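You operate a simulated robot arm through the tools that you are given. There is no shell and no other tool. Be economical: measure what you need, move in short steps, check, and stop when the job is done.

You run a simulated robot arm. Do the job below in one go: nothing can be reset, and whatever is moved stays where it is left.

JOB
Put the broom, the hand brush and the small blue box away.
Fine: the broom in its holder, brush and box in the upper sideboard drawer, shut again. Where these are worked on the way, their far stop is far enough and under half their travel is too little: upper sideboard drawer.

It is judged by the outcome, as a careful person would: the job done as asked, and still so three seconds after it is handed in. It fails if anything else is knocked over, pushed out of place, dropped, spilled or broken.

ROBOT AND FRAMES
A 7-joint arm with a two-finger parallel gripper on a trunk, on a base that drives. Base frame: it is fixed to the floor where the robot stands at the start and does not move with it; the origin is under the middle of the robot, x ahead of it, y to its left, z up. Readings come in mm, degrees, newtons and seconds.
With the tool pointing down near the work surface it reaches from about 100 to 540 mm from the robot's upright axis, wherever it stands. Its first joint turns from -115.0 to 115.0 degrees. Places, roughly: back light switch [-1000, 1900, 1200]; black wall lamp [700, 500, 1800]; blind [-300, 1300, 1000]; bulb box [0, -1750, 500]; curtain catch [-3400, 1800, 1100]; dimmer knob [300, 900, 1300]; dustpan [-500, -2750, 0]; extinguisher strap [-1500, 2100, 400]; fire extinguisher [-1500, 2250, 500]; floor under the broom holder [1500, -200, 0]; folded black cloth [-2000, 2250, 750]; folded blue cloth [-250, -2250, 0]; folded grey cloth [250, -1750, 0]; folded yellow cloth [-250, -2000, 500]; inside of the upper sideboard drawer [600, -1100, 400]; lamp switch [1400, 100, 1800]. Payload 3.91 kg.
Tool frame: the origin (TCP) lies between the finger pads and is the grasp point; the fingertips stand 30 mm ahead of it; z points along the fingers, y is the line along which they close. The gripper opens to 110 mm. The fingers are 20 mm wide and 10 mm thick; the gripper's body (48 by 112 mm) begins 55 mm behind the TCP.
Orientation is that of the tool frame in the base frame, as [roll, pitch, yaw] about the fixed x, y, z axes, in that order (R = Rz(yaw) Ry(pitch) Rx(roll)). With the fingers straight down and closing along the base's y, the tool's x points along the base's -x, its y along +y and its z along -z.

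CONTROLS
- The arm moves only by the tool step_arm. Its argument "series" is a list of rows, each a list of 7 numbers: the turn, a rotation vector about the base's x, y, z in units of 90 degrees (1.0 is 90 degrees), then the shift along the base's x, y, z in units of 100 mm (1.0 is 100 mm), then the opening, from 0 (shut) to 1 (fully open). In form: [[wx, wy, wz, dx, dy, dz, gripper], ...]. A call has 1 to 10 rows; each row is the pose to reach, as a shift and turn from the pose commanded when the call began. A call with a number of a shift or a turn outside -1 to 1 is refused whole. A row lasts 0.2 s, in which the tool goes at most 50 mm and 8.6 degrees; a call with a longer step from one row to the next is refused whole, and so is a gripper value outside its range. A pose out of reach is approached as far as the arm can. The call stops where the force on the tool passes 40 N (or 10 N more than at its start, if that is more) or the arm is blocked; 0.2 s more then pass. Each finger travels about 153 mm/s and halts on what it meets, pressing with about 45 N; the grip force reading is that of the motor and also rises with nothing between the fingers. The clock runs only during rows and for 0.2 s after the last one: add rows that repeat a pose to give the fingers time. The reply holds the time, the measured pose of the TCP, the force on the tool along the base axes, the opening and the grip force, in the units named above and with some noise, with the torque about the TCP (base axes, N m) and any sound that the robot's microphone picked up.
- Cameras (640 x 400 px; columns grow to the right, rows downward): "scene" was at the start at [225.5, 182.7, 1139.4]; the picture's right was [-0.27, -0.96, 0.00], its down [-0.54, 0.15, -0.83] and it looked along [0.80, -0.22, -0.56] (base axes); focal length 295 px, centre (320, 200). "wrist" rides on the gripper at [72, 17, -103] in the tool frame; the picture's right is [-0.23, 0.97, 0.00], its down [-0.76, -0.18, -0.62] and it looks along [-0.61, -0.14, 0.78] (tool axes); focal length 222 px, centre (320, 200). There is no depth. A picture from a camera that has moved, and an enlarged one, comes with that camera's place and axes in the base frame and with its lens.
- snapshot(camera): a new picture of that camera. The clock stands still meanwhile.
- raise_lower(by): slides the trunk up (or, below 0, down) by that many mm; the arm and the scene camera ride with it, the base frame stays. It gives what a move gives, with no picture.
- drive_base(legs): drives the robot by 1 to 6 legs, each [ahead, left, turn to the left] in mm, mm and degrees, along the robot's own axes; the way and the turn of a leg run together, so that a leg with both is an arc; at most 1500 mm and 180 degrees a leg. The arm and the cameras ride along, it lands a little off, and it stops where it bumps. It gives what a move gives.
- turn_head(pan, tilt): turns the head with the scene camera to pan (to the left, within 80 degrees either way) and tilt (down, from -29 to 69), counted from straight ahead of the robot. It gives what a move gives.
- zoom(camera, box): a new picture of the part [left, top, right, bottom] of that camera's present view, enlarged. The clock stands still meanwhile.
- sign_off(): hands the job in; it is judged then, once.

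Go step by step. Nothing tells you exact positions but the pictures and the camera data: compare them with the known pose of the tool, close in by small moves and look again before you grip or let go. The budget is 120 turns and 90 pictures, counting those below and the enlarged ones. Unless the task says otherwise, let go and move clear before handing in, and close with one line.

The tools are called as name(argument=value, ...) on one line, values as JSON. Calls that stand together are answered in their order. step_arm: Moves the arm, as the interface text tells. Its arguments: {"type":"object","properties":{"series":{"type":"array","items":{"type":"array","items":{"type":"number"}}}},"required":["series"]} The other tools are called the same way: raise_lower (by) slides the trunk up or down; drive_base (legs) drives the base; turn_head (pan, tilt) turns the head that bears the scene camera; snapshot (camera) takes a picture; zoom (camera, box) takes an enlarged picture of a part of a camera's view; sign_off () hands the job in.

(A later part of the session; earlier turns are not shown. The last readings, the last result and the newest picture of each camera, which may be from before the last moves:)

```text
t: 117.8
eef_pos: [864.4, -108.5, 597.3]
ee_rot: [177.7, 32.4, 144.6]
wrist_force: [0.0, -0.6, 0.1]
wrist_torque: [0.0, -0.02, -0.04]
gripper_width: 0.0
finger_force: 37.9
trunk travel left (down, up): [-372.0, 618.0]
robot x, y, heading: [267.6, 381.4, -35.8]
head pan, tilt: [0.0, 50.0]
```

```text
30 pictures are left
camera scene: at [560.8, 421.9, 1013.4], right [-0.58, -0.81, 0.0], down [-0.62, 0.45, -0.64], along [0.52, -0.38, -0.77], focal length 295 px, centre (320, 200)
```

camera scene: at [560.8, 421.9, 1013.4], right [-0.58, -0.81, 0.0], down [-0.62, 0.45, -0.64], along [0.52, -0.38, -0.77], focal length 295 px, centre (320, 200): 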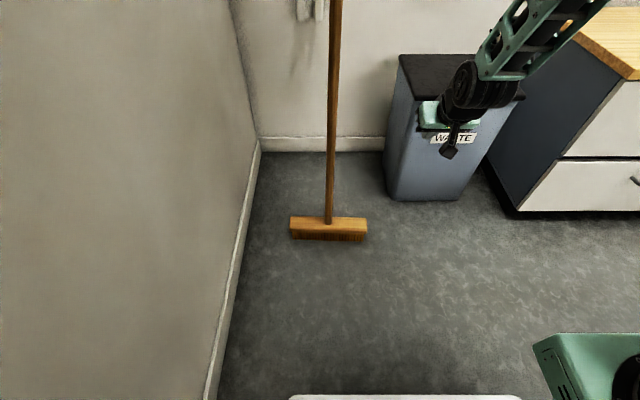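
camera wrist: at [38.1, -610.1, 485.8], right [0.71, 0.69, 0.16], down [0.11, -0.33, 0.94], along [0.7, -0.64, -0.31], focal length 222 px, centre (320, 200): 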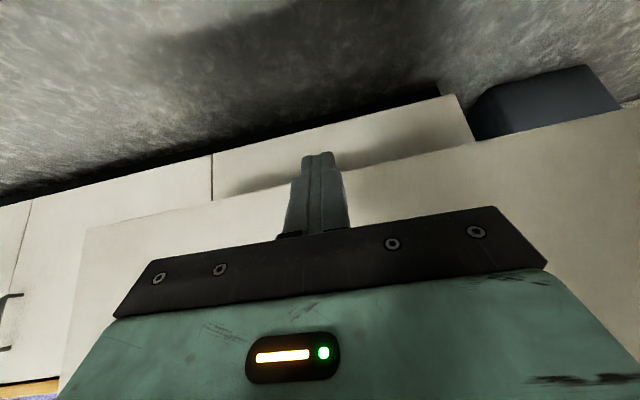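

The holder is a wall clip with a vertical slot open toward the room (≈36 mm wide), at about F 1350, L 714, z 660; the stick (≈27 mm) stands at F 895, L 640. I'll grip the stick at about z 950 with a horizontal tool, so I raise and level the tool first, away from the broom.

raise_lower(by=100)

step_arm(series=[[-0.04, -0.055, 0, 0, 0, 0.25, 0], [-0.08, -0.11, 0, 0, 0, 0.5, 0], [-0.12, -0.165, 0, 0, 0, 0.75, 0.3], [-0.16, -0.22, 0, 0, 0, 1.0, 0.6], [-0.189, -0.261, 0, 0, 0, 1.0, 0.6]])

step_arm(series=[[-0.04, -0.055, 0, 0, 0, 0.25, 0.6], [-0.08, -0.11, 0, 0, 0, 0.5, 0.6], [-0.12, -0.165, 0, 0, 0, 0.75, 0.6], [-0.16, -0.22, 0, 0, 0, 1.0, 0.6], [-0.189, -0.261, 0, 0, 0, 1.0, 0.6]])

step_arm(series=[[0, 0, 0, 0, 0, 0.3, 0.6], [0, 0, 0, 0, 0, 0.6, 0.6]])

```text
t: 119.2
eef_pos: [864.3, -107.8, 697.5]
ee_rot: [177.6, 32.4, 144.7]
wrist_force: [0.3, 0.5, 0.6]
wrist_torque: [-0.01, -0.01, -0.01]
gripper_width: 0.0
finger_force: 37.5
trunk travel left (down, up): [-472.0, 518.0]
robot x, y, heading: [262.5, 382.0, -35.9]
head pan, tilt: [0.0, 50.0]
```

```text
t: 120.4
eef_pos: [865.1, -109.6, 798.4]
ee_rot: [178.3, 61.3, 145.0]
wrist_force: [1.3, -0.7, 0.3]
wrist_torque: [0.01, -0.03, 0.04]
gripper_width: 66.1
finger_force: 0.0
trunk travel left (down, up): [-472.0, 518.0]
robot x, y, heading: [261.5, 381.5, -35.9]
head pan, tilt: [0.0, 50.0]
```

```text
t: 121.6
eef_pos: [865.0, -108.3, 897.9]
ee_rot: [-46.1, 89.3, -79.4]
wrist_force: [0.5, -0.5, 0.3]
wrist_torque: [-0.02, 0.0, 0.03]
gripper_width: 66.0
finger_force: 0.1
trunk travel left (down, up): [-472.0, 518.0]
robot x, y, heading: [261.4, 383.5, -35.7]
head pan, tilt: [0.0, 50.0]
```

```text
t: 122.2
eef_pos: [864.5, -108.2, 957.3]
ee_rot: [-59.3, 89.3, -92.7]
wrist_force: [-0.3, -0.3, 0.5]
wrist_torque: [-0.01, -0.04, 0.0]
gripper_width: 66.0
finger_force: 0.1
trunk travel left (down, up): [-472.0, 518.0]
robot x, y, heading: [263.3, 380.4, -35.5]
head pan, tilt: [0.0, 50.0]
```

The tool is level. I drive left to line up with the stick and look through the wrist camera.

drive_base(legs=[[0, 220, 0]])

step_arm(series=[[0, 0, 0, 0, 0, 0, 1], [0, 0, 0, 0, 0, 0, 1]])

snapshot(camera="wrist")

turn_head(pan=0, tilt=25)

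snapshot(camera="scene")

```text
t: 123.9
eef_pos: [988.2, 70.2, 957.5]
ee_rot: [-78.2, 88.8, -110.6]
wrist_force: [0.2, -0.6, 0.0]
wrist_torque: [-0.04, 0.0, 0.01]
gripper_width: 66.1
finger_force: 0.1
trunk travel left (down, up): [-472.0, 518.0]
robot x, y, heading: [372.6, 540.4, -34.8]
head pan, tilt: [0.0, 50.0]
stopped in leg 1: the robot was blocked; the commanded pose is now the measured one
```

```text
t: 124.5
eef_pos: [984.7, 68.6, 957.2]
ee_rot: [-74.5, 88.9, -107.2]
wrist_force: [-0.1, 0.1, 0.7]
wrist_torque: [-0.03, -0.01, 0.0]
gripper_width: 109.9
finger_force: 0.1
trunk travel left (down, up): [-472.0, 518.0]
robot x, y, heading: [374.2, 542.3, -34.8]
head pan, tilt: [0.0, 50.0]
```

```text
29 pictures are left
camera wrist: at [905.9, 136.3, 884.7], right [0.53, 0.82, 0.21], down [-0.62, 0.2, 0.76], along [0.59, -0.53, 0.61], focal length 222 px, centre (320, 200)
```

wrist: 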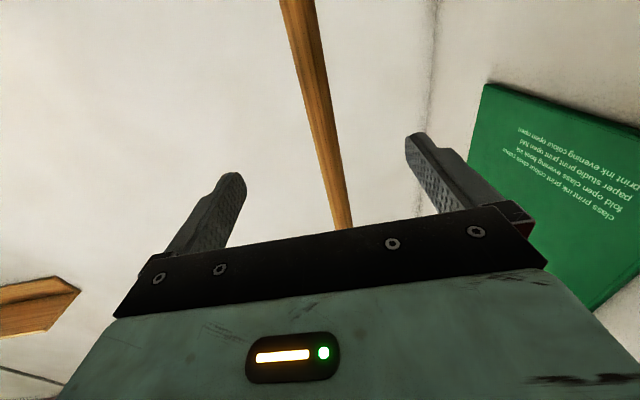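

```text
t: 125.4
eef_pos: [986.4, 70.2, 957.9]
ee_rot: [-75.0, 89.0, -107.5]
wrist_force: [0.7, 0.2, 0.1]
wrist_torque: [0.0, -0.02, 0.02]
gripper_width: 109.9
finger_force: 0.1
trunk travel left (down, up): [-472.0, 518.0]
robot x, y, heading: [376.2, 544.1, -34.7]
head pan, tilt: [0.0, 25.0]
```

```text
28 pictures are left
camera scene: at [679.5, 577.9, 1151.8], right [-0.57, -0.82, 0.0], down [-0.35, 0.24, -0.91], along [0.75, -0.51, -0.42], focal length 295 px, centre (320, 200)
```

scene: 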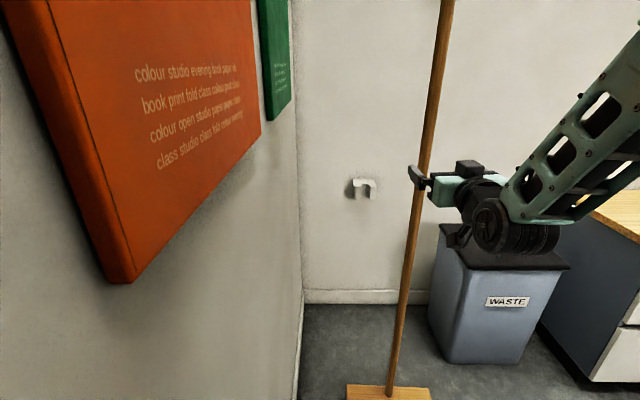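

The drive was stopped by the left wall side; the broom is untouched and upright, between the open fingers' line. I move 50 mm back right with a small heading correction, and bring the tool left with the arm.

drive_base(legs=[[0, -50, -1.2]])

step_arm(series=[[0, 0, 0, 0.19, 0.26, 0, 1], [0, 0, 0, 0.38, 0.53, 0, 1]])

snapshot(camera="wrist")

snapshot(camera="scene")

```text
t: 126.3
eef_pos: [949.1, 16.9, 957.3]
ee_rot: [-74.6, 88.8, -108.6]
wrist_force: [0.3, 0.1, 0.5]
wrist_torque: [0.01, -0.02, -0.01]
gripper_width: 110.1
finger_force: 0.1
trunk travel left (down, up): [-472.0, 518.0]
robot x, y, heading: [347.6, 506.4, -36.2]
head pan, tilt: [0.0, 25.0]
```

```text
t: 126.9
eef_pos: [986.0, 68.6, 957.8]
ee_rot: [-74.8, 89.0, -108.9]
wrist_force: [-0.4, -0.7, -0.3]
wrist_torque: [0.0, 0.02, -0.01]
gripper_width: 110.4
finger_force: 0.1
trunk travel left (down, up): [-472.0, 518.0]
robot x, y, heading: [347.0, 505.0, -36.2]
head pan, tilt: [0.0, 25.0]
```

```text
27 pictures are left
camera wrist: at [908.1, 138.6, 884.5], right [0.55, 0.81, 0.21], down [-0.61, 0.22, 0.76], along [0.57, -0.54, 0.61], focal length 222 px, centre (320, 200)
```

wrist: 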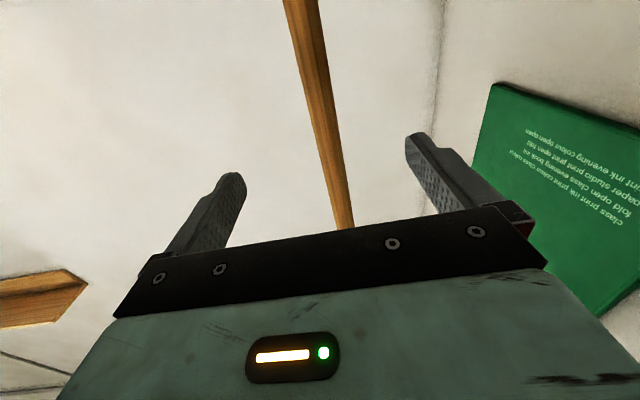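

```text
26 pictures are left
camera scene: at [656.3, 534.7, 1150.9], right [-0.59, -0.81, 0.0], down [-0.34, 0.25, -0.91], along [0.73, -0.54, -0.42], focal length 295 px, centre (320, 200)
```

scene: 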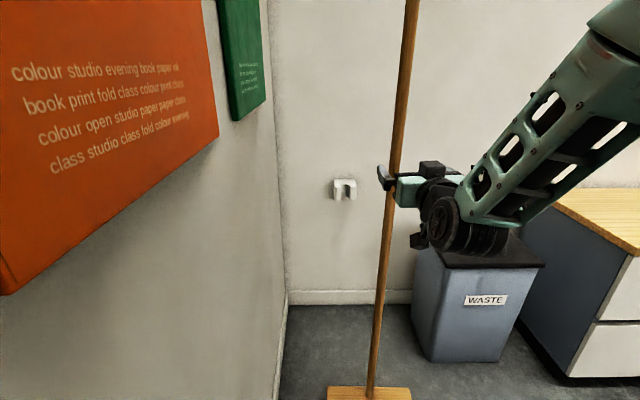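

Stick is centred between the fingers laterally. Driving forward 110 mm, then check.

drive_base(legs=[[110, 0, 0]])

snapshot(camera="wrist")

snapshot(camera="scene")

```text
t: 128.1
eef_pos: [1073.9, 5.2, 956.9]
ee_rot: [-74.8, 88.9, -108.9]
wrist_force: [0.0, 0.2, -0.4]
wrist_torque: [0.0, -0.01, 0.0]
gripper_width: 110.1
finger_force: 0.1
trunk travel left (down, up): [-472.0, 518.0]
robot x, y, heading: [442.2, 437.7, -36.1]
head pan, tilt: [0.0, 25.0]
```

```text
25 pictures are left
camera wrist: at [997.8, 74.5, 884.5], right [0.55, 0.81, 0.21], down [-0.61, 0.21, 0.76], along [0.57, -0.54, 0.61], focal length 222 px, centre (320, 200)
```

wrist: 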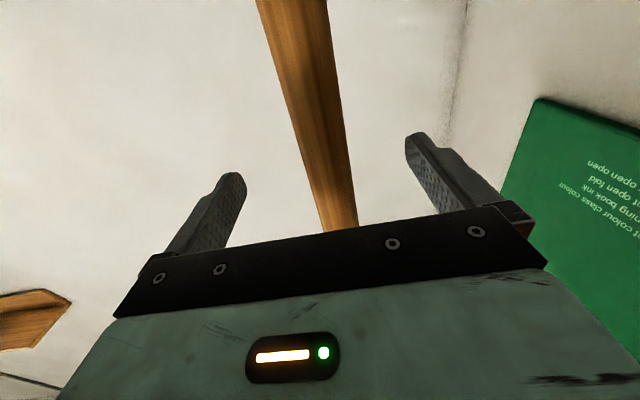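

```text
24 pictures are left
camera scene: at [745.4, 470.3, 1150.8], right [-0.59, -0.81, 0.0], down [-0.34, 0.25, -0.91], along [0.73, -0.53, -0.42], focal length 295 px, centre (320, 200)
```

scene: 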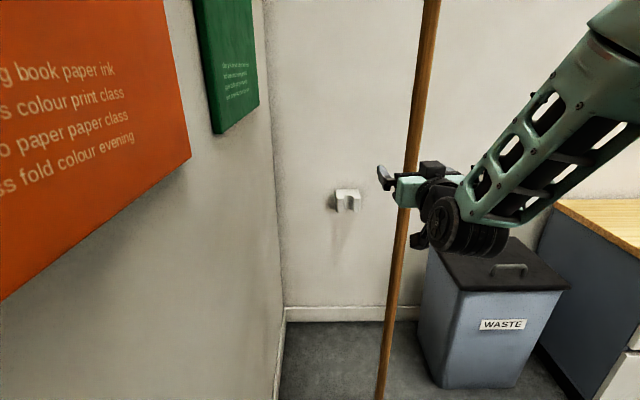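

By the stick's apparent width it's about 30 mm ahead of the grasp point. Advance 27 mm and close gently.

drive_base(legs=[[27, 0, 0]])

step_arm(series=[[0, 0, 0, 0, 0, 0, 0.6], [0, 0, 0, 0, 0, 0, 0.2], [0, 0, 0, 0, 0, 0, 0.05], [0, 0, 0, 0, 0, 0, 0.05]])

snapshot(camera="wrist")

```text
t: 128.9
eef_pos: [1095.6, -11.4, 958.3]
ee_rot: [-74.8, 88.9, -108.8]
wrist_force: [1.1, 0.3, 0.2]
wrist_torque: [0.01, -0.02, 0.0]
gripper_width: 109.9
finger_force: 0.1
trunk travel left (down, up): [-472.0, 518.0]
robot x, y, heading: [459.1, 424.8, -36.0]
head pan, tilt: [0.0, 25.0]
```

```text
t: 129.9
eef_pos: [1096.1, -11.2, 959.1]
ee_rot: [-72.3, 88.9, -106.2]
wrist_force: [1.6, 2.4, 1.1]
wrist_torque: [0.92, -0.63, -0.03]
gripper_width: 25.8
finger_force: 45.5
trunk travel left (down, up): [-472.0, 518.0]
robot x, y, heading: [461.9, 424.7, -36.1]
head pan, tilt: [0.0, 25.0]
```

```text
23 pictures are left
camera wrist: at [1019.9, 59.0, 884.7], right [0.54, 0.81, 0.21], down [-0.61, 0.21, 0.76], along [0.57, -0.54, 0.61], focal length 222 px, centre (320, 200)
```

wrist: 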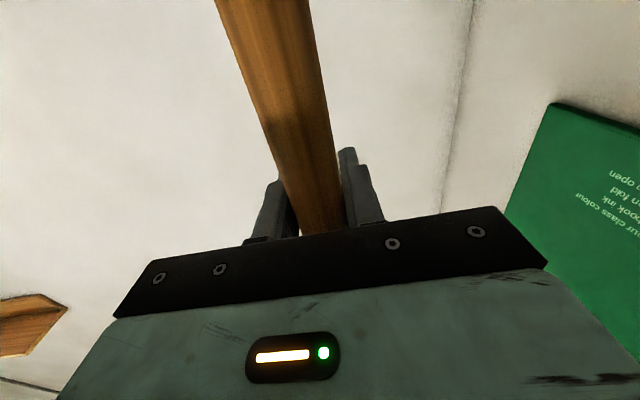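

The stick is gripped (26 mm). Lift it 25 mm with the trunk and check it hangs upright.

raise_lower(by=25)

turn_head(pan=0, tilt=35)

snapshot(camera="scene")

```text
t: 130.6
eef_pos: [1096.6, -12.5, 981.7]
ee_rot: [-81.8, 89.0, -115.8]
wrist_force: [-0.6, 0.0, -11.0]
wrist_torque: [-0.18, -0.12, 0.01]
gripper_width: 25.9
finger_force: 44.8
trunk travel left (down, up): [-497.0, 493.0]
robot x, y, heading: [459.5, 427.5, -36.2]
head pan, tilt: [0.0, 25.0]
```

```text
t: 131.3
eef_pos: [1097.0, -11.4, 982.1]
ee_rot: [-77.0, 88.9, -111.0]
wrist_force: [0.0, 0.0, -10.3]
wrist_torque: [0.03, -0.26, -0.03]
gripper_width: 25.7
finger_force: 45.5
trunk travel left (down, up): [-497.0, 493.0]
robot x, y, heading: [455.3, 423.3, -36.2]
head pan, tilt: [0.0, 35.0]
```

```text
22 pictures are left
camera scene: at [764.3, 456.5, 1160.0], right [-0.59, -0.81, 0.0], down [-0.46, 0.34, -0.82], along [0.66, -0.48, -0.57], focal length 295 px, centre (320, 200)
```

scene: 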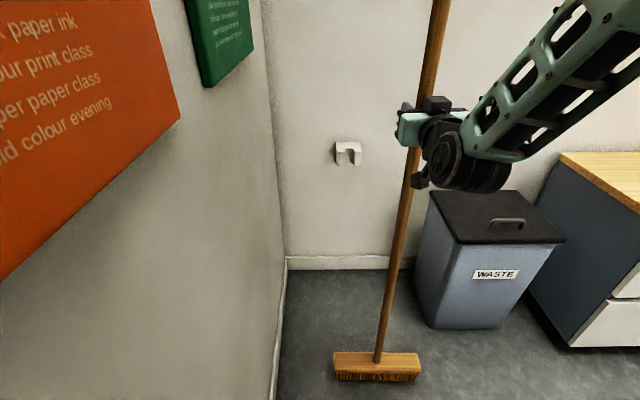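

The broom hangs free (≈1.05 kg). I swing it left to the slot's line (L≈713) with the arm, then drive forward most of the way.

step_arm(series=[[0, 0, 0, 0.11, 0.16, 0.05, 0.05], [0, 0, 0, 0.22, 0.31, 0.05, 0.05], [0, 0, 0, 0.34, 0.47, 0.05, 0.05], [0, 0, 0, 0.45, 0.62, 0.05, 0.05], [0, 0, 0, 0.45, 0.62, 0.05, 0.05]])

drive_base(legs=[[150, 0, 0], [150, 0, 0]])

snapshot(camera="scene")

```text
t: 132.5
eef_pos: [1143.2, 49.8, 987.9]
ee_rot: [-77.7, 89.0, -111.9]
wrist_force: [0.1, 0.0, -9.7]
wrist_torque: [0.01, -0.29, 0.02]
gripper_width: 25.7
finger_force: 45.1
trunk travel left (down, up): [-497.0, 493.0]
robot x, y, heading: [462.8, 426.8, -36.3]
head pan, tilt: [0.0, 35.0]
```

```text
t: 134.9
eef_pos: [1383.2, -125.7, 985.9]
ee_rot: [-77.9, 88.9, -112.0]
wrist_force: [0.3, -0.5, -10.4]
wrist_torque: [0.01, -0.27, -0.01]
gripper_width: 25.6
finger_force: 45.1
trunk travel left (down, up): [-497.0, 493.0]
robot x, y, heading: [695.9, 247.8, -36.1]
head pan, tilt: [0.0, 35.0]
```

```text
21 pictures are left
camera scene: at [1004.6, 280.5, 1160.0], right [-0.59, -0.81, 0.0], down [-0.46, 0.34, -0.82], along [0.66, -0.48, -0.57], focal length 295 px, centre (320, 200)
```

scene: 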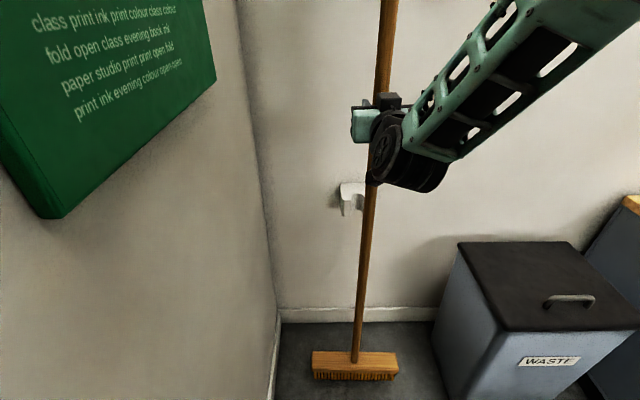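

zoom(camera="scene", box=[310, 160, 410, 230])

```text
5.71 times, centred on (360, 195) of scene
camera zoom: at [1004.6, 280.5, 1160.0], right [-0.59, -0.81, 0.0], down [-0.46, 0.34, -0.82], along [0.66, -0.48, -0.57], focal length 1687 px, centre (91, 229)
```

zoom: 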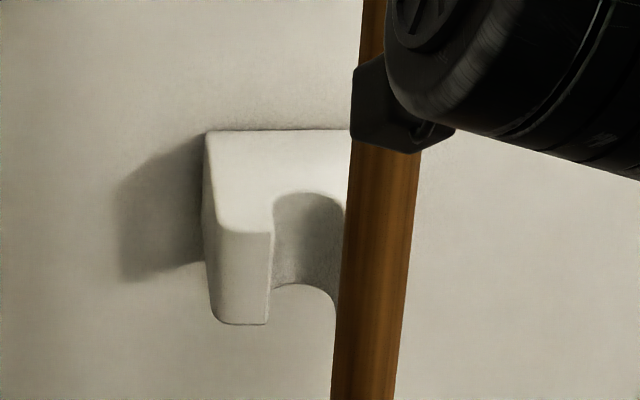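

Two views agree: slot centre L = 713, width 35 mm, front at F 1301, depth ≈33 mm. The stick leans ~2° (bottom to the right), so I correct the roll and then approach to just before the clip.

step_arm(series=[[0.018, -0.013, 0, 0.01, 0.015, 0, 0.05], [0.018, -0.013, 0, 0.01, 0.015, 0, 0.05]])

drive_base(legs=[[70, 0, 0]])

snapshot(camera="scene")

zoom(camera="scene", box=[300, 170, 400, 240])

```text
t: 135.5
eef_pos: [1382.6, -125.0, 986.4]
ee_rot: [77.4, 89.2, 43.2]
wrist_force: [0.6, 0.4, -10.2]
wrist_torque: [-0.54, 0.0, 0.03]
gripper_width: 25.6
finger_force: 45.2
trunk travel left (down, up): [-497.0, 493.0]
robot x, y, heading: [701.3, 246.8, -36.2]
head pan, tilt: [0.0, 35.0]
```

```text
t: 136.5
eef_pos: [1438.9, -165.8, 987.6]
ee_rot: [74.7, 89.0, 40.6]
wrist_force: [0.8, -0.6, -11.4]
wrist_torque: [-0.26, -0.04, 0.01]
gripper_width: 25.7
finger_force: 45.2
trunk travel left (down, up): [-497.0, 493.0]
robot x, y, heading: [756.0, 209.1, -36.4]
head pan, tilt: [0.0, 35.0]
```

```text
19 pictures are left
camera scene: at [1060.8, 239.5, 1160.0], right [-0.59, -0.81, 0.0], down [-0.46, 0.34, -0.82], along [0.66, -0.48, -0.57], focal length 295 px, centre (320, 200)
```

scene: 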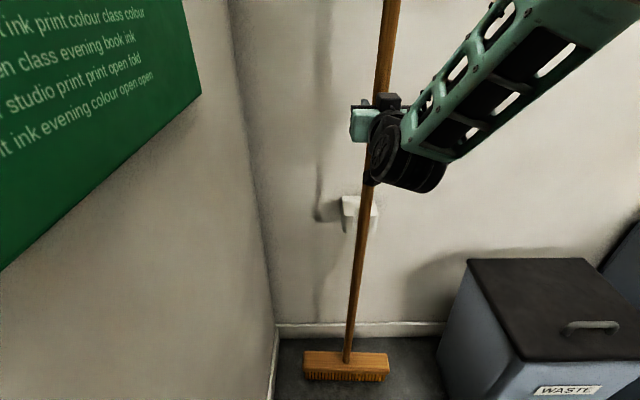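

```text
5.71 times, centred on (350, 205) of scene
camera zoom: at [1060.8, 239.5, 1160.0], right [-0.59, -0.81, 0.0], down [-0.46, 0.34, -0.82], along [0.66, -0.48, -0.57], focal length 1687 px, centre (149, 171)
```

zoom: 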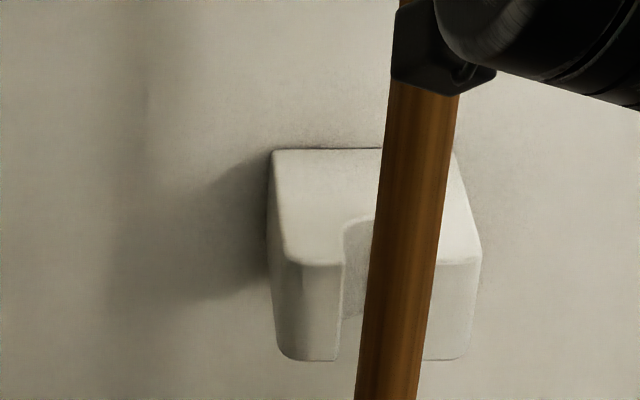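

Stick L ≈711, slot centre 713 — a 2 mm nudge and it will slide in. Driving forward 35 mm, to the slot mouth.

step_arm(series=[[0, 0, 0, 0.01, 0.014, 0, 0.05]])

drive_base(legs=[[35, 0, 0]])

zoom(camera="scene", box=[290, 170, 400, 250])

```text
t: 136.9
eef_pos: [1440.4, -164.2, 985.6]
ee_rot: [80.8, 89.0, 46.8]
wrist_force: [0.0, 0.1, -10.1]
wrist_torque: [-0.05, -0.14, -0.01]
gripper_width: 25.7
finger_force: 45.1
trunk travel left (down, up): [-497.0, 493.0]
robot x, y, heading: [754.0, 210.5, -36.2]
head pan, tilt: [0.0, 35.0]
```

```text
t: 137.7
eef_pos: [1468.0, -185.1, 985.6]
ee_rot: [76.3, 89.0, 42.3]
wrist_force: [0.6, 0.5, -10.7]
wrist_torque: [-0.21, -0.13, 0.02]
gripper_width: 25.6
finger_force: 45.0
trunk travel left (down, up): [-497.0, 493.0]
robot x, y, heading: [785.0, 185.1, -36.0]
head pan, tilt: [0.0, 35.0]
```

```text
5.00 times, centred on (345, 210) of scene
camera zoom: at [1089.1, 218.7, 1160.0], right [-0.59, -0.81, 0.0], down [-0.46, 0.34, -0.82], along [0.66, -0.48, -0.57], focal length 1476 px, centre (195, 150)
```

zoom: 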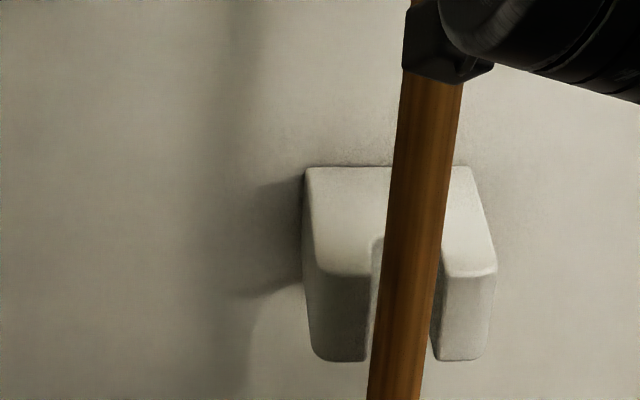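

The stick is at the slot mouth, within the gap. Pushing in slowly 22 mm with the arm.

step_arm(series=[[0, 0, 0, 0.009, 0.012, 0, 0.05], [0, 0, 0, 0.06, -0.025, 0, 0.05], [0, 0, 0, 0.105, -0.057, 0, 0.05], [0, 0, 0, 0.15, -0.09, 0, 0.05], [0, 0, 0, 0.187, -0.117, 0, 0.05]])

zoom(camera="scene", box=[290, 170, 400, 250])

```text
t: 138.9
eef_pos: [1487.1, -197.0, 985.6]
ee_rot: [81.1, 89.2, 47.1]
wrist_force: [-1.5, 0.0, -10.8]
wrist_torque: [-0.14, 0.8, 0.0]
gripper_width: 25.6
finger_force: 45.5
trunk travel left (down, up): [-497.0, 493.0]
robot x, y, heading: [783.2, 189.6, -36.1]
head pan, tilt: [0.0, 35.0]
```

```text
5.00 times, centred on (345, 210) of scene
camera zoom: at [1088.9, 218.7, 1160.0], right [-0.59, -0.81, 0.0], down [-0.46, 0.34, -0.82], along [0.66, -0.48, -0.57], focal length 1476 px, centre (195, 150)
```

zoom: 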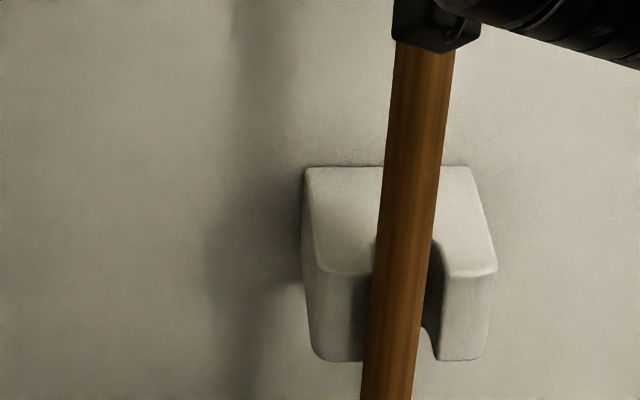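

The stick is in the slot, touching its back lightly. I centre by 1.5 mm, lower with the trunk to the floor and watch the force.

step_arm(series=[[0, 0, 0, -0.01, -0.012, 0, 0.05]])

raise_lower(by=-22)

raise_lower(by=-4)

```text
t: 139.3
eef_pos: [1485.7, -197.9, 987.0]
ee_rot: [73.5, 89.0, 39.3]
wrist_force: [-1.3, 0.0, -11.3]
wrist_torque: [-0.25, 0.11, -0.02]
gripper_width: 25.6
finger_force: 45.4
trunk travel left (down, up): [-497.0, 493.0]
robot x, y, heading: [783.0, 187.8, -36.1]
head pan, tilt: [0.0, 35.0]
```

```text
t: 140.0
eef_pos: [1487.3, -197.8, 964.1]
ee_rot: [76.5, 88.9, 42.5]
wrist_force: [0.1, -0.3, -11.1]
wrist_torque: [-0.24, -0.13, -0.01]
gripper_width: 25.7
finger_force: 44.8
trunk travel left (down, up): [-475.0, 515.0]
robot x, y, heading: [778.6, 185.8, -36.3]
head pan, tilt: [0.0, 35.0]
```

```text
t: 140.5
eef_pos: [1486.3, -198.6, 961.0]
ee_rot: [77.5, 89.1, 43.4]
wrist_force: [-0.5, 0.1, -10.2]
wrist_torque: [-0.2, -0.11, 0.01]
gripper_width: 25.8
finger_force: 44.7
trunk travel left (down, up): [-471.0, 519.0]
robot x, y, heading: [786.5, 188.7, -36.3]
head pan, tilt: [0.0, 35.0]
```

raise_lower(by=-2)

raise_lower(by=-2)

snapshot(camera="scene")

```text
t: 141.1
eef_pos: [1485.8, -198.9, 959.0]
ee_rot: [72.4, 89.0, 38.4]
wrist_force: [-0.8, 1.0, -4.3]
wrist_torque: [0.27, 0.81, -0.11]
gripper_width: 25.9
finger_force: 44.7
trunk travel left (down, up): [-469.0, 521.0]
robot x, y, heading: [784.0, 185.3, -36.0]
head pan, tilt: [0.0, 35.0]
```

```text
t: 141.6
eef_pos: [1487.3, -196.3, 959.9]
ee_rot: [60.6, 88.9, 26.6]
wrist_force: [0.3, 2.0, 8.0]
wrist_torque: [0.04, 0.62, -0.11]
gripper_width: 25.9
finger_force: 44.8
trunk travel left (down, up): [-467.0, 523.0]
robot x, y, heading: [782.0, 188.6, -36.3]
head pan, tilt: [0.0, 35.0]
```

```text
15 pictures are left
camera scene: at [1088.5, 219.1, 1130.3], right [-0.59, -0.81, 0.0], down [-0.46, 0.34, -0.82], along [0.66, -0.48, -0.57], focal length 295 px, centre (320, 200)
```

scene: 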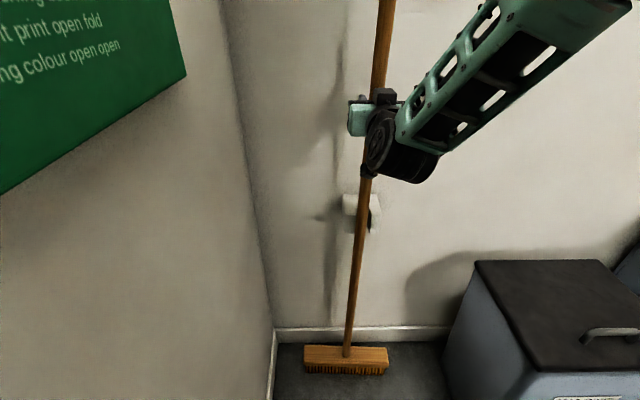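

The broom stands on the floor inside the slot. Ease 1 mm, open the fingers, then back straight away.

raise_lower(by=1)

step_arm(series=[[0, 0, 0, 0, 0, 0, 0.3], [0, 0, 0, 0, 0, 0, 0.6], [0, 0, 0, 0, 0, 0, 1], [0, 0, 0, 0, 0, 0, 1], [0, 0, 0, 0, 0, 0, 1]])

snapshot(camera="scene")

snapshot(camera="wrist")

```text
t: 142.1
eef_pos: [1484.2, -198.4, 958.8]
ee_rot: [64.8, 89.0, 30.6]
wrist_force: [2.4, 1.6, 8.2]
wrist_torque: [-0.81, -0.85, 0.11]
gripper_width: 26.1
finger_force: 45.0
trunk travel left (down, up): [-468.0, 522.0]
robot x, y, heading: [783.7, 184.5, -36.1]
head pan, tilt: [0.0, 35.0]
```

```text
t: 143.3
eef_pos: [1485.6, -197.3, 958.4]
ee_rot: [74.8, 89.1, 40.7]
wrist_force: [0.1, -0.1, 0.3]
wrist_torque: [-0.02, 0.05, 0.03]
gripper_width: 110.1
finger_force: 0.1
trunk travel left (down, up): [-468.0, 522.0]
robot x, y, heading: [784.9, 188.1, -36.4]
head pan, tilt: [0.0, 35.0]
```

```text
14 pictures are left
camera scene: at [1088.7, 218.8, 1131.1], right [-0.59, -0.81, 0.0], down [-0.46, 0.34, -0.82], along [0.66, -0.48, -0.57], focal length 295 px, centre (320, 200)
```

scene: 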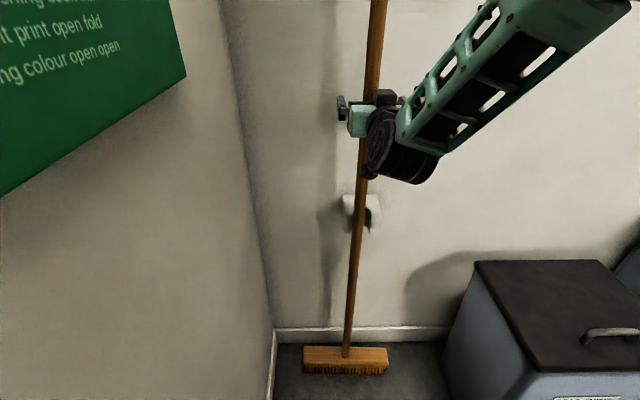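

```text
13 pictures are left
camera wrist: at [1410.1, -126.0, 885.5], right [0.54, 0.8, 0.24], down [-0.63, 0.19, 0.76], along [0.56, -0.56, 0.61], focal length 222 px, centre (320, 200)
```

wrist: 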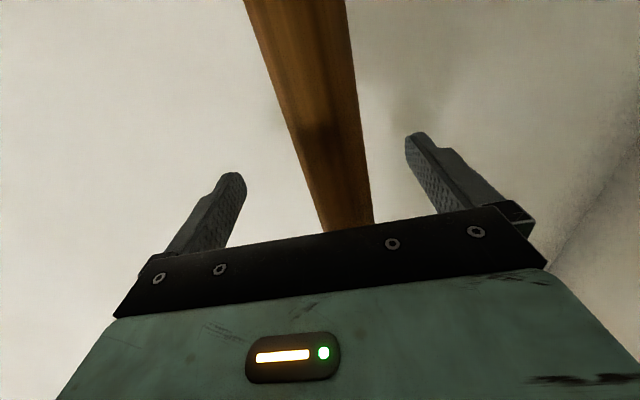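

The broom stays put. Backing straight away.

drive_base(legs=[[-300, 0, 0]])

turn_head(pan=0, tilt=25)

snapshot(camera="scene")

zoom(camera="scene", box=[310, 150, 390, 250])

```text
t: 145.3
eef_pos: [1243.5, -21.4, 957.8]
ee_rot: [74.9, 89.0, 40.7]
wrist_force: [0.1, 0.2, -0.3]
wrist_torque: [-0.01, 0.04, -0.01]
gripper_width: 110.1
finger_force: 0.1
trunk travel left (down, up): [-468.0, 522.0]
robot x, y, heading: [539.7, 367.6, -36.3]
head pan, tilt: [0.0, 35.0]
```

```text
t: 146.1
eef_pos: [1243.3, -21.4, 958.0]
ee_rot: [74.8, 89.0, 40.6]
wrist_force: [1.5, 0.6, -0.1]
wrist_torque: [0.01, -0.01, 0.01]
gripper_width: 110.0
finger_force: 0.1
trunk travel left (down, up): [-468.0, 522.0]
robot x, y, heading: [541.3, 364.0, -36.1]
head pan, tilt: [0.0, 25.0]
```

```text
12 pictures are left
camera scene: at [849.7, 393.5, 1146.8], right [-0.59, -0.81, 0.0], down [-0.34, 0.25, -0.91], along [0.73, -0.54, -0.42], focal length 295 px, centre (320, 200)
```

scene: 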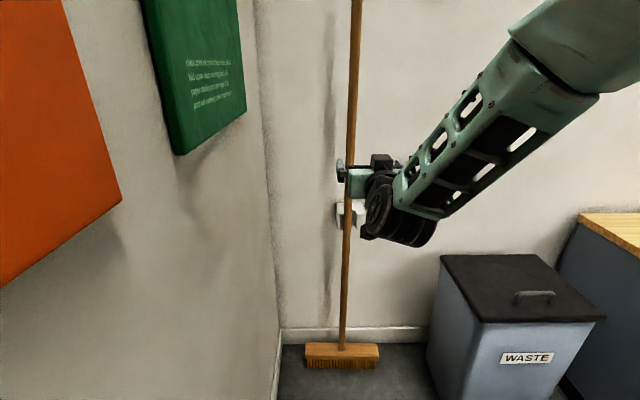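

```text
4.00 times, centred on (350, 200) of scene
camera zoom: at [849.7, 393.5, 1146.8], right [-0.59, -0.81, 0.0], down [-0.34, 0.25, -0.91], along [0.73, -0.54, -0.42], focal length 1181 px, centre (200, 200)
```

zoom: 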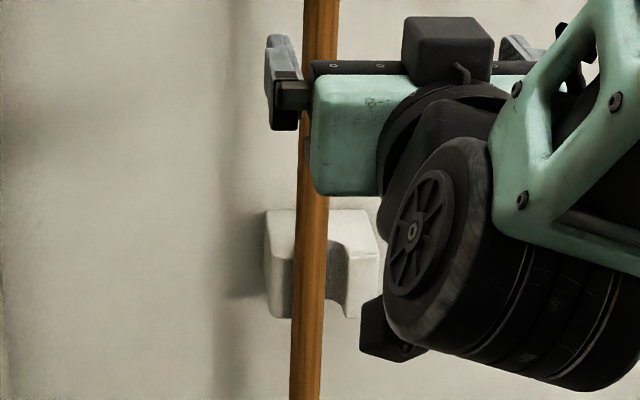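

The stick seems to lie at the left side of the slot; I need a clearer look, so I move the arm out of the way.

drive_base(legs=[[-150, 0, 0], [0, -250, 0]])

turn_head(pan=10, tilt=22)

snapshot(camera="scene")

```text
t: 148.8
eef_pos: [975.2, -132.1, 958.3]
ee_rot: [74.8, 89.0, 41.0]
wrist_force: [-0.2, -0.4, 0.1]
wrist_torque: [0.0, 0.01, 0.04]
gripper_width: 110.1
finger_force: 0.0
trunk travel left (down, up): [-468.0, 522.0]
robot x, y, heading: [270.6, 251.8, -36.2]
head pan, tilt: [0.0, 25.0]
```

```text
t: 149.6
eef_pos: [975.7, -132.2, 957.5]
ee_rot: [74.8, 89.1, 40.9]
wrist_force: [0.8, 0.1, -0.1]
wrist_torque: [-0.01, 0.01, -0.01]
gripper_width: 109.9
finger_force: 0.0
trunk travel left (down, up): [-468.0, 522.0]
robot x, y, heading: [268.1, 250.3, -36.2]
head pan, tilt: [10.0, 22.0]
```

```text
10 pictures are left
camera scene: at [590.1, 294.7, 1151.7], right [-0.44, -0.9, 0.0], down [-0.34, 0.17, -0.93], along [0.83, -0.41, -0.37], focal length 295 px, centre (320, 200)
```

scene: 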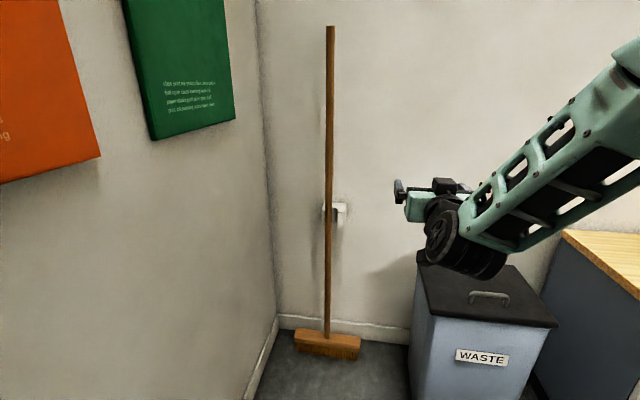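

zoom(camera="scene", box=[310, 185, 360, 235])

```text
8.00 times, centred on (335, 210) of scene
camera zoom: at [590.1, 294.7, 1151.7], right [-0.44, -0.9, 0.0], down [-0.34, 0.17, -0.93], along [0.83, -0.41, -0.37], focal length 2362 px, centre (200, 120)
```

zoom: 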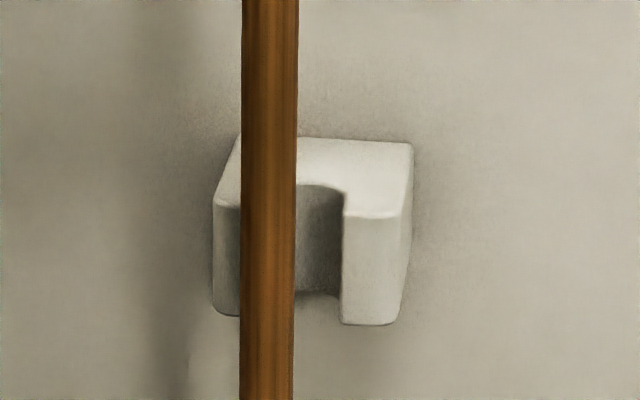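

The stick slipped out: it now stands upright but just in front of the clip's left prong (≈17 mm left, ≈33 mm short). Cause: my tool's closing line was rolled 1°. I'll level the roll, go lower (z≈500, below the clip, nearer its centre of mass) and regrip.

step_arm(series=[[-0.0086, 0.0063, 0, 0, 0, 0, 1], [-0.0086, 0.0063, 0, 0, 0, 0, 1]])

raise_lower(by=-400)

raise_lower(by=-55)

drive_base(legs=[[0, 262, 0], [320, 0, 0]])

snapshot(camera="wrist")

```text
t: 150.2
eef_pos: [976.2, -132.4, 957.2]
ee_rot: [-9.4, 89.8, -43.4]
wrist_force: [-0.6, 0.5, -0.1]
wrist_torque: [0.01, -0.02, 0.02]
gripper_width: 110.1
finger_force: 0.0
trunk travel left (down, up): [-468.0, 522.0]
robot x, y, heading: [272.1, 247.6, -35.8]
head pan, tilt: [10.0, 22.0]
```

```text
t: 154.0
eef_pos: [975.2, -132.1, 557.1]
ee_rot: [-9.3, 89.8, -43.2]
wrist_force: [-0.1, -0.3, -0.2]
wrist_torque: [-0.03, 0.01, -0.02]
gripper_width: 109.8
finger_force: 0.1
trunk travel left (down, up): [-68.0, 922.0]
robot x, y, heading: [271.9, 253.3, -36.0]
head pan, tilt: [10.0, 22.0]
```

```text
t: 155.0
eef_pos: [975.9, -132.6, 503.8]
ee_rot: [-9.2, 89.8, -43.0]
wrist_force: [0.4, 0.1, 0.7]
wrist_torque: [0.01, 0.02, 0.05]
gripper_width: 110.2
finger_force: 0.0
trunk travel left (down, up): [-13.0, 977.0]
robot x, y, heading: [275.9, 250.2, -36.2]
head pan, tilt: [10.0, 22.0]
```

```text
t: 158.6
eef_pos: [1387.5, -107.5, 502.4]
ee_rot: [-9.6, 89.8, -43.4]
wrist_force: [-0.2, -0.4, 0.3]
wrist_torque: [0.0, 0.02, -0.02]
gripper_width: 109.6
finger_force: 0.1
trunk travel left (down, up): [-13.0, 977.0]
robot x, y, heading: [681.4, 273.5, -36.1]
head pan, tilt: [10.0, 22.0]
```

```text
8 pictures are left
camera wrist: at [1310.8, -36.7, 430.1], right [0.54, 0.81, 0.23], down [-0.62, 0.2, 0.76], along [0.57, -0.55, 0.61], focal length 222 px, centre (320, 200)
```

wrist: 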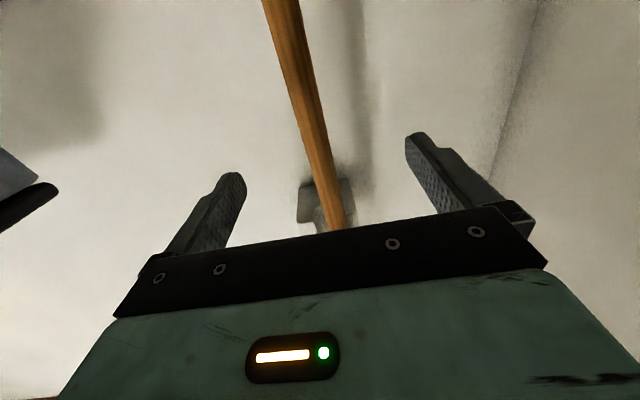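

zoom(camera="wrist", box=[270, 130, 390, 240])

```text
3.64 times, centred on (330, 185) of wrist
camera zoom: at [1310.8, -36.7, 430.1], right [0.54, 0.81, 0.23], down [-0.62, 0.2, 0.76], along [0.57, -0.55, 0.61], focal length 808 px, centre (284, 254)
```

zoom: 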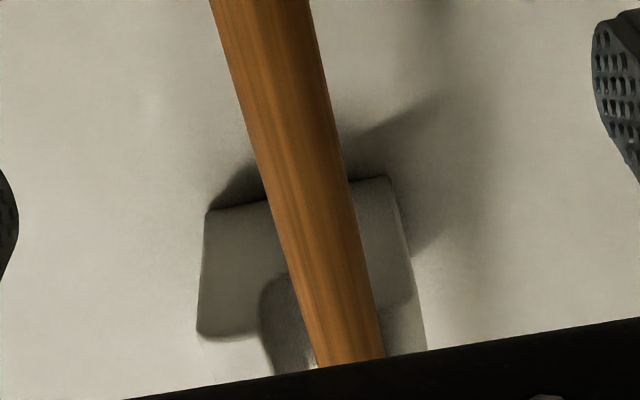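

Measured against the clip itself, the stick is ≈14 mm left of the slot centre and just touching its front (F≈1287). I drive forward 100 mm and grip.

drive_base(legs=[[100, 0, 0]])

step_arm(series=[[0, 0, 0, 0, 0, 0, 0.6], [0, 0, 0, 0, 0, 0, 0.2], [0, 0, 0, 0, 0, 0, 0.05], [0, 0, 0, 0, 0, 0, 0.05]])

snapshot(camera="wrist")

```text
t: 159.7
eef_pos: [1469.4, -165.8, 503.0]
ee_rot: [-9.1, 89.8, -43.0]
wrist_force: [-0.3, -0.4, -0.3]
wrist_torque: [-0.01, -0.02, -0.02]
gripper_width: 110.1
finger_force: 0.0
trunk travel left (down, up): [-13.0, 977.0]
robot x, y, heading: [770.1, 218.5, -36.1]
head pan, tilt: [10.0, 22.0]
```

```text
t: 160.7
eef_pos: [1469.6, -167.5, 503.0]
ee_rot: [-12.8, 89.8, -46.7]
wrist_force: [-2.4, -5.4, 4.1]
wrist_torque: [-1.0, -0.05, -0.19]
gripper_width: 25.5
finger_force: 44.7
trunk travel left (down, up): [-13.0, 977.0]
robot x, y, heading: [766.1, 214.8, -35.8]
head pan, tilt: [10.0, 22.0]
```

```text
6 pictures are left
camera wrist: at [1393.1, -96.6, 430.7], right [0.54, 0.81, 0.23], down [-0.62, 0.2, 0.76], along [0.57, -0.55, 0.61], focal length 222 px, centre (320, 200)
```

wrist: 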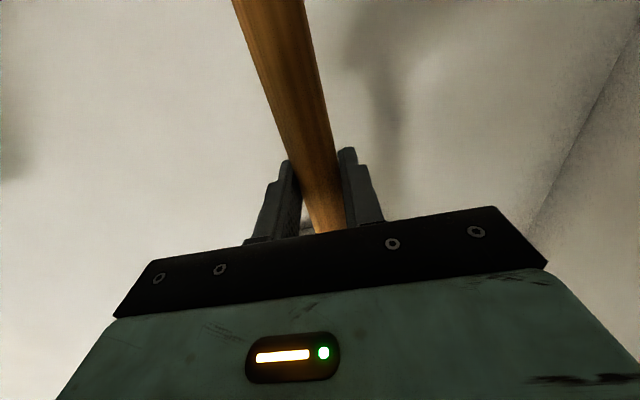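

Gripped. Lift 10 mm, back off 6 mm, and shift 15.5 mm right to the slot line; then check.

step_arm(series=[[0, 0, 0, 0, 0, 0.05, 0.05], [0, 0, 0, 0, 0, 0.1, 0.05], [0, 0, 0, -0.05, 0.035, 0.1, 0.05], [0, 0, 0, -0.095, -0.028, 0.1, 0.05], [0, 0, 0, -0.14, -0.09, 0.1, 0.05], [0, 0, 0, -0.14, -0.09, 0.1, 0.05]])

zoom(camera="scene", box=[220, 20, 540, 220])

```text
t: 162.1
eef_pos: [1455.3, -175.1, 512.5]
ee_rot: [-15.3, 89.8, -49.0]
wrist_force: [-0.2, -0.1, -10.0]
wrist_torque: [0.08, 0.08, 0.04]
gripper_width: 25.5
finger_force: 44.6
trunk travel left (down, up): [-13.0, 977.0]
robot x, y, heading: [765.1, 216.3, -35.7]
head pan, tilt: [10.0, 22.0]
```

```text
2.00 times, centred on (380, 120) of scene
camera zoom: at [1082.9, 259.5, 696.6], right [-0.44, -0.9, 0.0], down [-0.34, 0.16, -0.93], along [0.83, -0.4, -0.38], focal length 591 px, centre (200, 360)
```

zoom: 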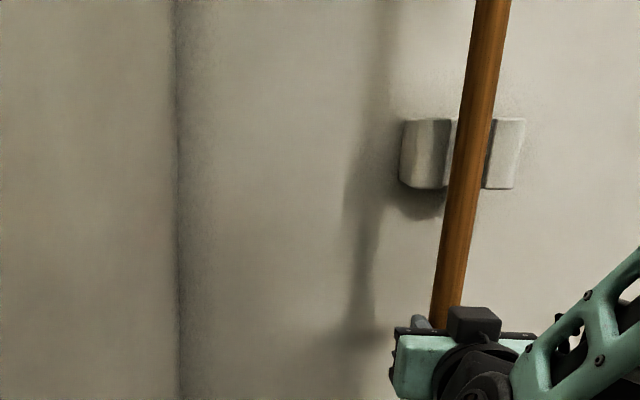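

Hanging cleanly. The stick's top leans slightly left (≈0.7°), so I roll 0.6° to straighten and check with a tighter zoom.

step_arm(series=[[0.0054, -0.0039, 0, 0, 0, 0, 0.05], [0.0054, -0.0039, 0, 0, 0, 0, 0.05]])

zoom(camera="scene", box=[390, 30, 500, 160])

```text
t: 162.7
eef_pos: [1455.8, -176.4, 512.5]
ee_rot: [72.3, 89.4, 38.6]
wrist_force: [1.0, 0.3, -10.6]
wrist_torque: [0.05, 0.07, -0.03]
gripper_width: 25.4
finger_force: 44.9
trunk travel left (down, up): [-13.0, 977.0]
robot x, y, heading: [765.7, 215.1, -35.9]
head pan, tilt: [10.0, 22.0]
```

```text
3.08 times, centred on (445, 95) of scene
camera zoom: at [1082.9, 259.4, 696.6], right [-0.44, -0.9, 0.0], down [-0.34, 0.16, -0.93], along [0.83, -0.4, -0.38], focal length 909 px, centre (-65, 523)
```

zoom: 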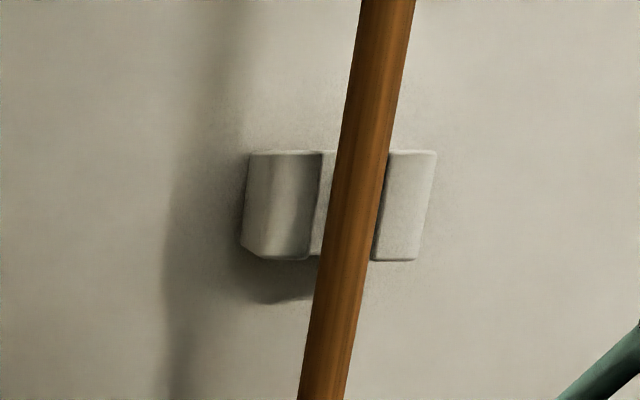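

The stick is now vertical and, allowing for parallax, within ~1 mm of the slot centre. Forward 18 mm by base, then the rest by arm.

drive_base(legs=[[18, 0, 0]])

step_arm(series=[[0, 0, 0, 0, 0, 0, 0.05]])

```text
t: 163.5
eef_pos: [1470.4, -186.0, 511.7]
ee_rot: [72.6, 89.4, 39.0]
wrist_force: [-0.7, 0.2, -10.1]
wrist_torque: [0.02, 0.07, 0.01]
gripper_width: 25.7
finger_force: 45.1
trunk travel left (down, up): [-13.0, 977.0]
robot x, y, heading: [783.8, 206.3, -36.0]
head pan, tilt: [10.0, 22.0]
```

```text
t: 163.9
eef_pos: [1470.6, -185.5, 510.9]
ee_rot: [90.1, 89.6, 56.4]
wrist_force: [-0.1, -0.2, -10.6]
wrist_torque: [0.07, 0.08, 0.03]
gripper_width: 25.4
finger_force: 45.3
trunk travel left (down, up): [-13.0, 977.0]
robot x, y, heading: [777.8, 207.2, -36.0]
head pan, tilt: [10.0, 22.0]
```

step_arm(series=[[0, 0, 0, -0.009, -0.012, 0, 0.05], [0, 0, 0, 0.04, -0.047, 0, 0.05], [0, 0, 0, 0.08, -0.077, 0, 0.05], [0, 0, 0, 0.12, -0.106, 0, 0.05], [0, 0, 0, 0.153, -0.13, 0, 0.05]])

zoom(camera="scene", box=[390, 30, 500, 160])

```text
t: 165.1
eef_pos: [1485.8, -200.1, 513.2]
ee_rot: [77.0, 89.4, 43.3]
wrist_force: [0.5, -0.2, -9.3]
wrist_torque: [0.04, 0.08, 0.01]
gripper_width: 25.6
finger_force: 44.9
trunk travel left (down, up): [-13.0, 977.0]
robot x, y, heading: [780.4, 203.2, -35.8]
head pan, tilt: [10.0, 22.0]
```

```text
3.08 times, centred on (445, 95) of scene
camera zoom: at [1097.6, 248.8, 696.6], right [-0.44, -0.9, 0.0], down [-0.34, 0.16, -0.93], along [0.83, -0.4, -0.38], focal length 909 px, centre (-65, 523)
```

zoom: 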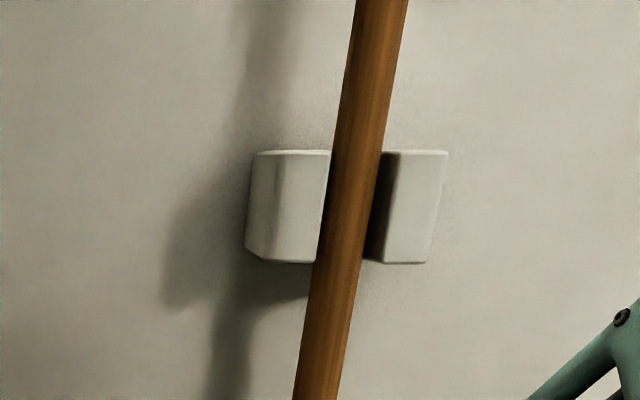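

The stick is now inside the slot with no side load. Push 4 mm deeper, then lower to the floor.

step_arm(series=[[0, 0, 0, 0.016, -0.012, 0, 0.05], [0, 0, 0, 0.032, -0.024, 0, 0.05], [0, 0, 0, 0.032, -0.024, -0.04, 0.05], [0, 0, 0, 0.032, -0.024, -0.08, 0.05]])

step_arm(series=[[0, 0, 0, 0, 0, -0.02, 0.05]])

```text
t: 166.1
eef_pos: [1487.5, -201.5, 504.9]
ee_rot: [73.5, 89.4, 39.8]
wrist_force: [0.5, 0.4, -10.6]
wrist_torque: [0.01, 0.06, -0.03]
gripper_width: 25.6
finger_force: 45.3
trunk travel left (down, up): [-13.0, 977.0]
robot x, y, heading: [779.2, 202.0, -35.9]
head pan, tilt: [10.0, 22.0]
```

```text
t: 166.5
eef_pos: [1489.2, -201.0, 503.6]
ee_rot: [61.8, 89.4, 28.1]
wrist_force: [-0.9, 2.3, -2.6]
wrist_torque: [0.3, 1.09, -0.2]
gripper_width: 25.6
finger_force: 45.1
trunk travel left (down, up): [-13.0, 977.0]
robot x, y, heading: [780.3, 207.0, -35.7]
head pan, tilt: [10.0, 22.0]
```

step_arm(series=[[0, 0, 0, 0, 0, -0.01, 0.05]])

step_arm(series=[[0, 0, 0, 0, 0, 0, 0.12], [0, 0, 0, 0, 0, 0, 0.25], [0, 0, 0, 0, 0, 0, 0.25]])

zoom(camera="scene", box=[390, 30, 500, 160])

```text
t: 166.9
eef_pos: [1489.8, -200.5, 504.2]
ee_rot: [55.0, 89.3, 21.4]
wrist_force: [1.6, 2.8, 3.5]
wrist_torque: [0.17, 1.01, -0.18]
gripper_width: 25.6
finger_force: 45.5
trunk travel left (down, up): [-13.0, 977.0]
robot x, y, heading: [778.4, 206.2, -36.1]
head pan, tilt: [10.0, 22.0]
```

```text
t: 167.7
eef_pos: [1489.0, -201.6, 501.9]
ee_rot: [69.1, 89.4, 35.6]
wrist_force: [1.8, 3.3, 2.0]
wrist_torque: [-0.03, -0.01, -0.01]
gripper_width: 29.0
finger_force: 2.0
trunk travel left (down, up): [-13.0, 977.0]
robot x, y, heading: [781.6, 203.4, -35.9]
head pan, tilt: [10.0, 22.0]
```

```text
3.08 times, centred on (445, 95) of scene
camera zoom: at [1097.4, 249.0, 696.7], right [-0.44, -0.9, 0.0], down [-0.34, 0.16, -0.93], along [0.83, -0.4, -0.37], focal length 909 px, centre (-65, 523)
```

zoom: 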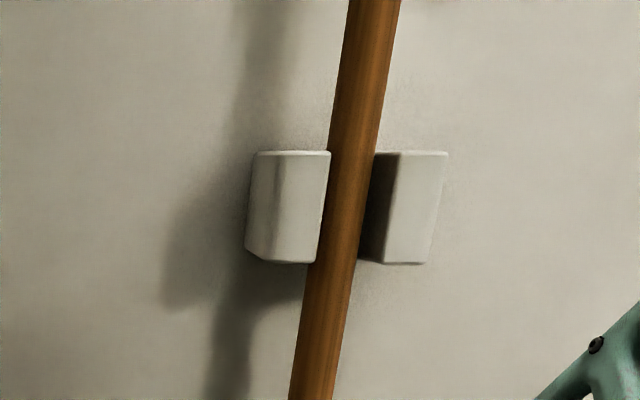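

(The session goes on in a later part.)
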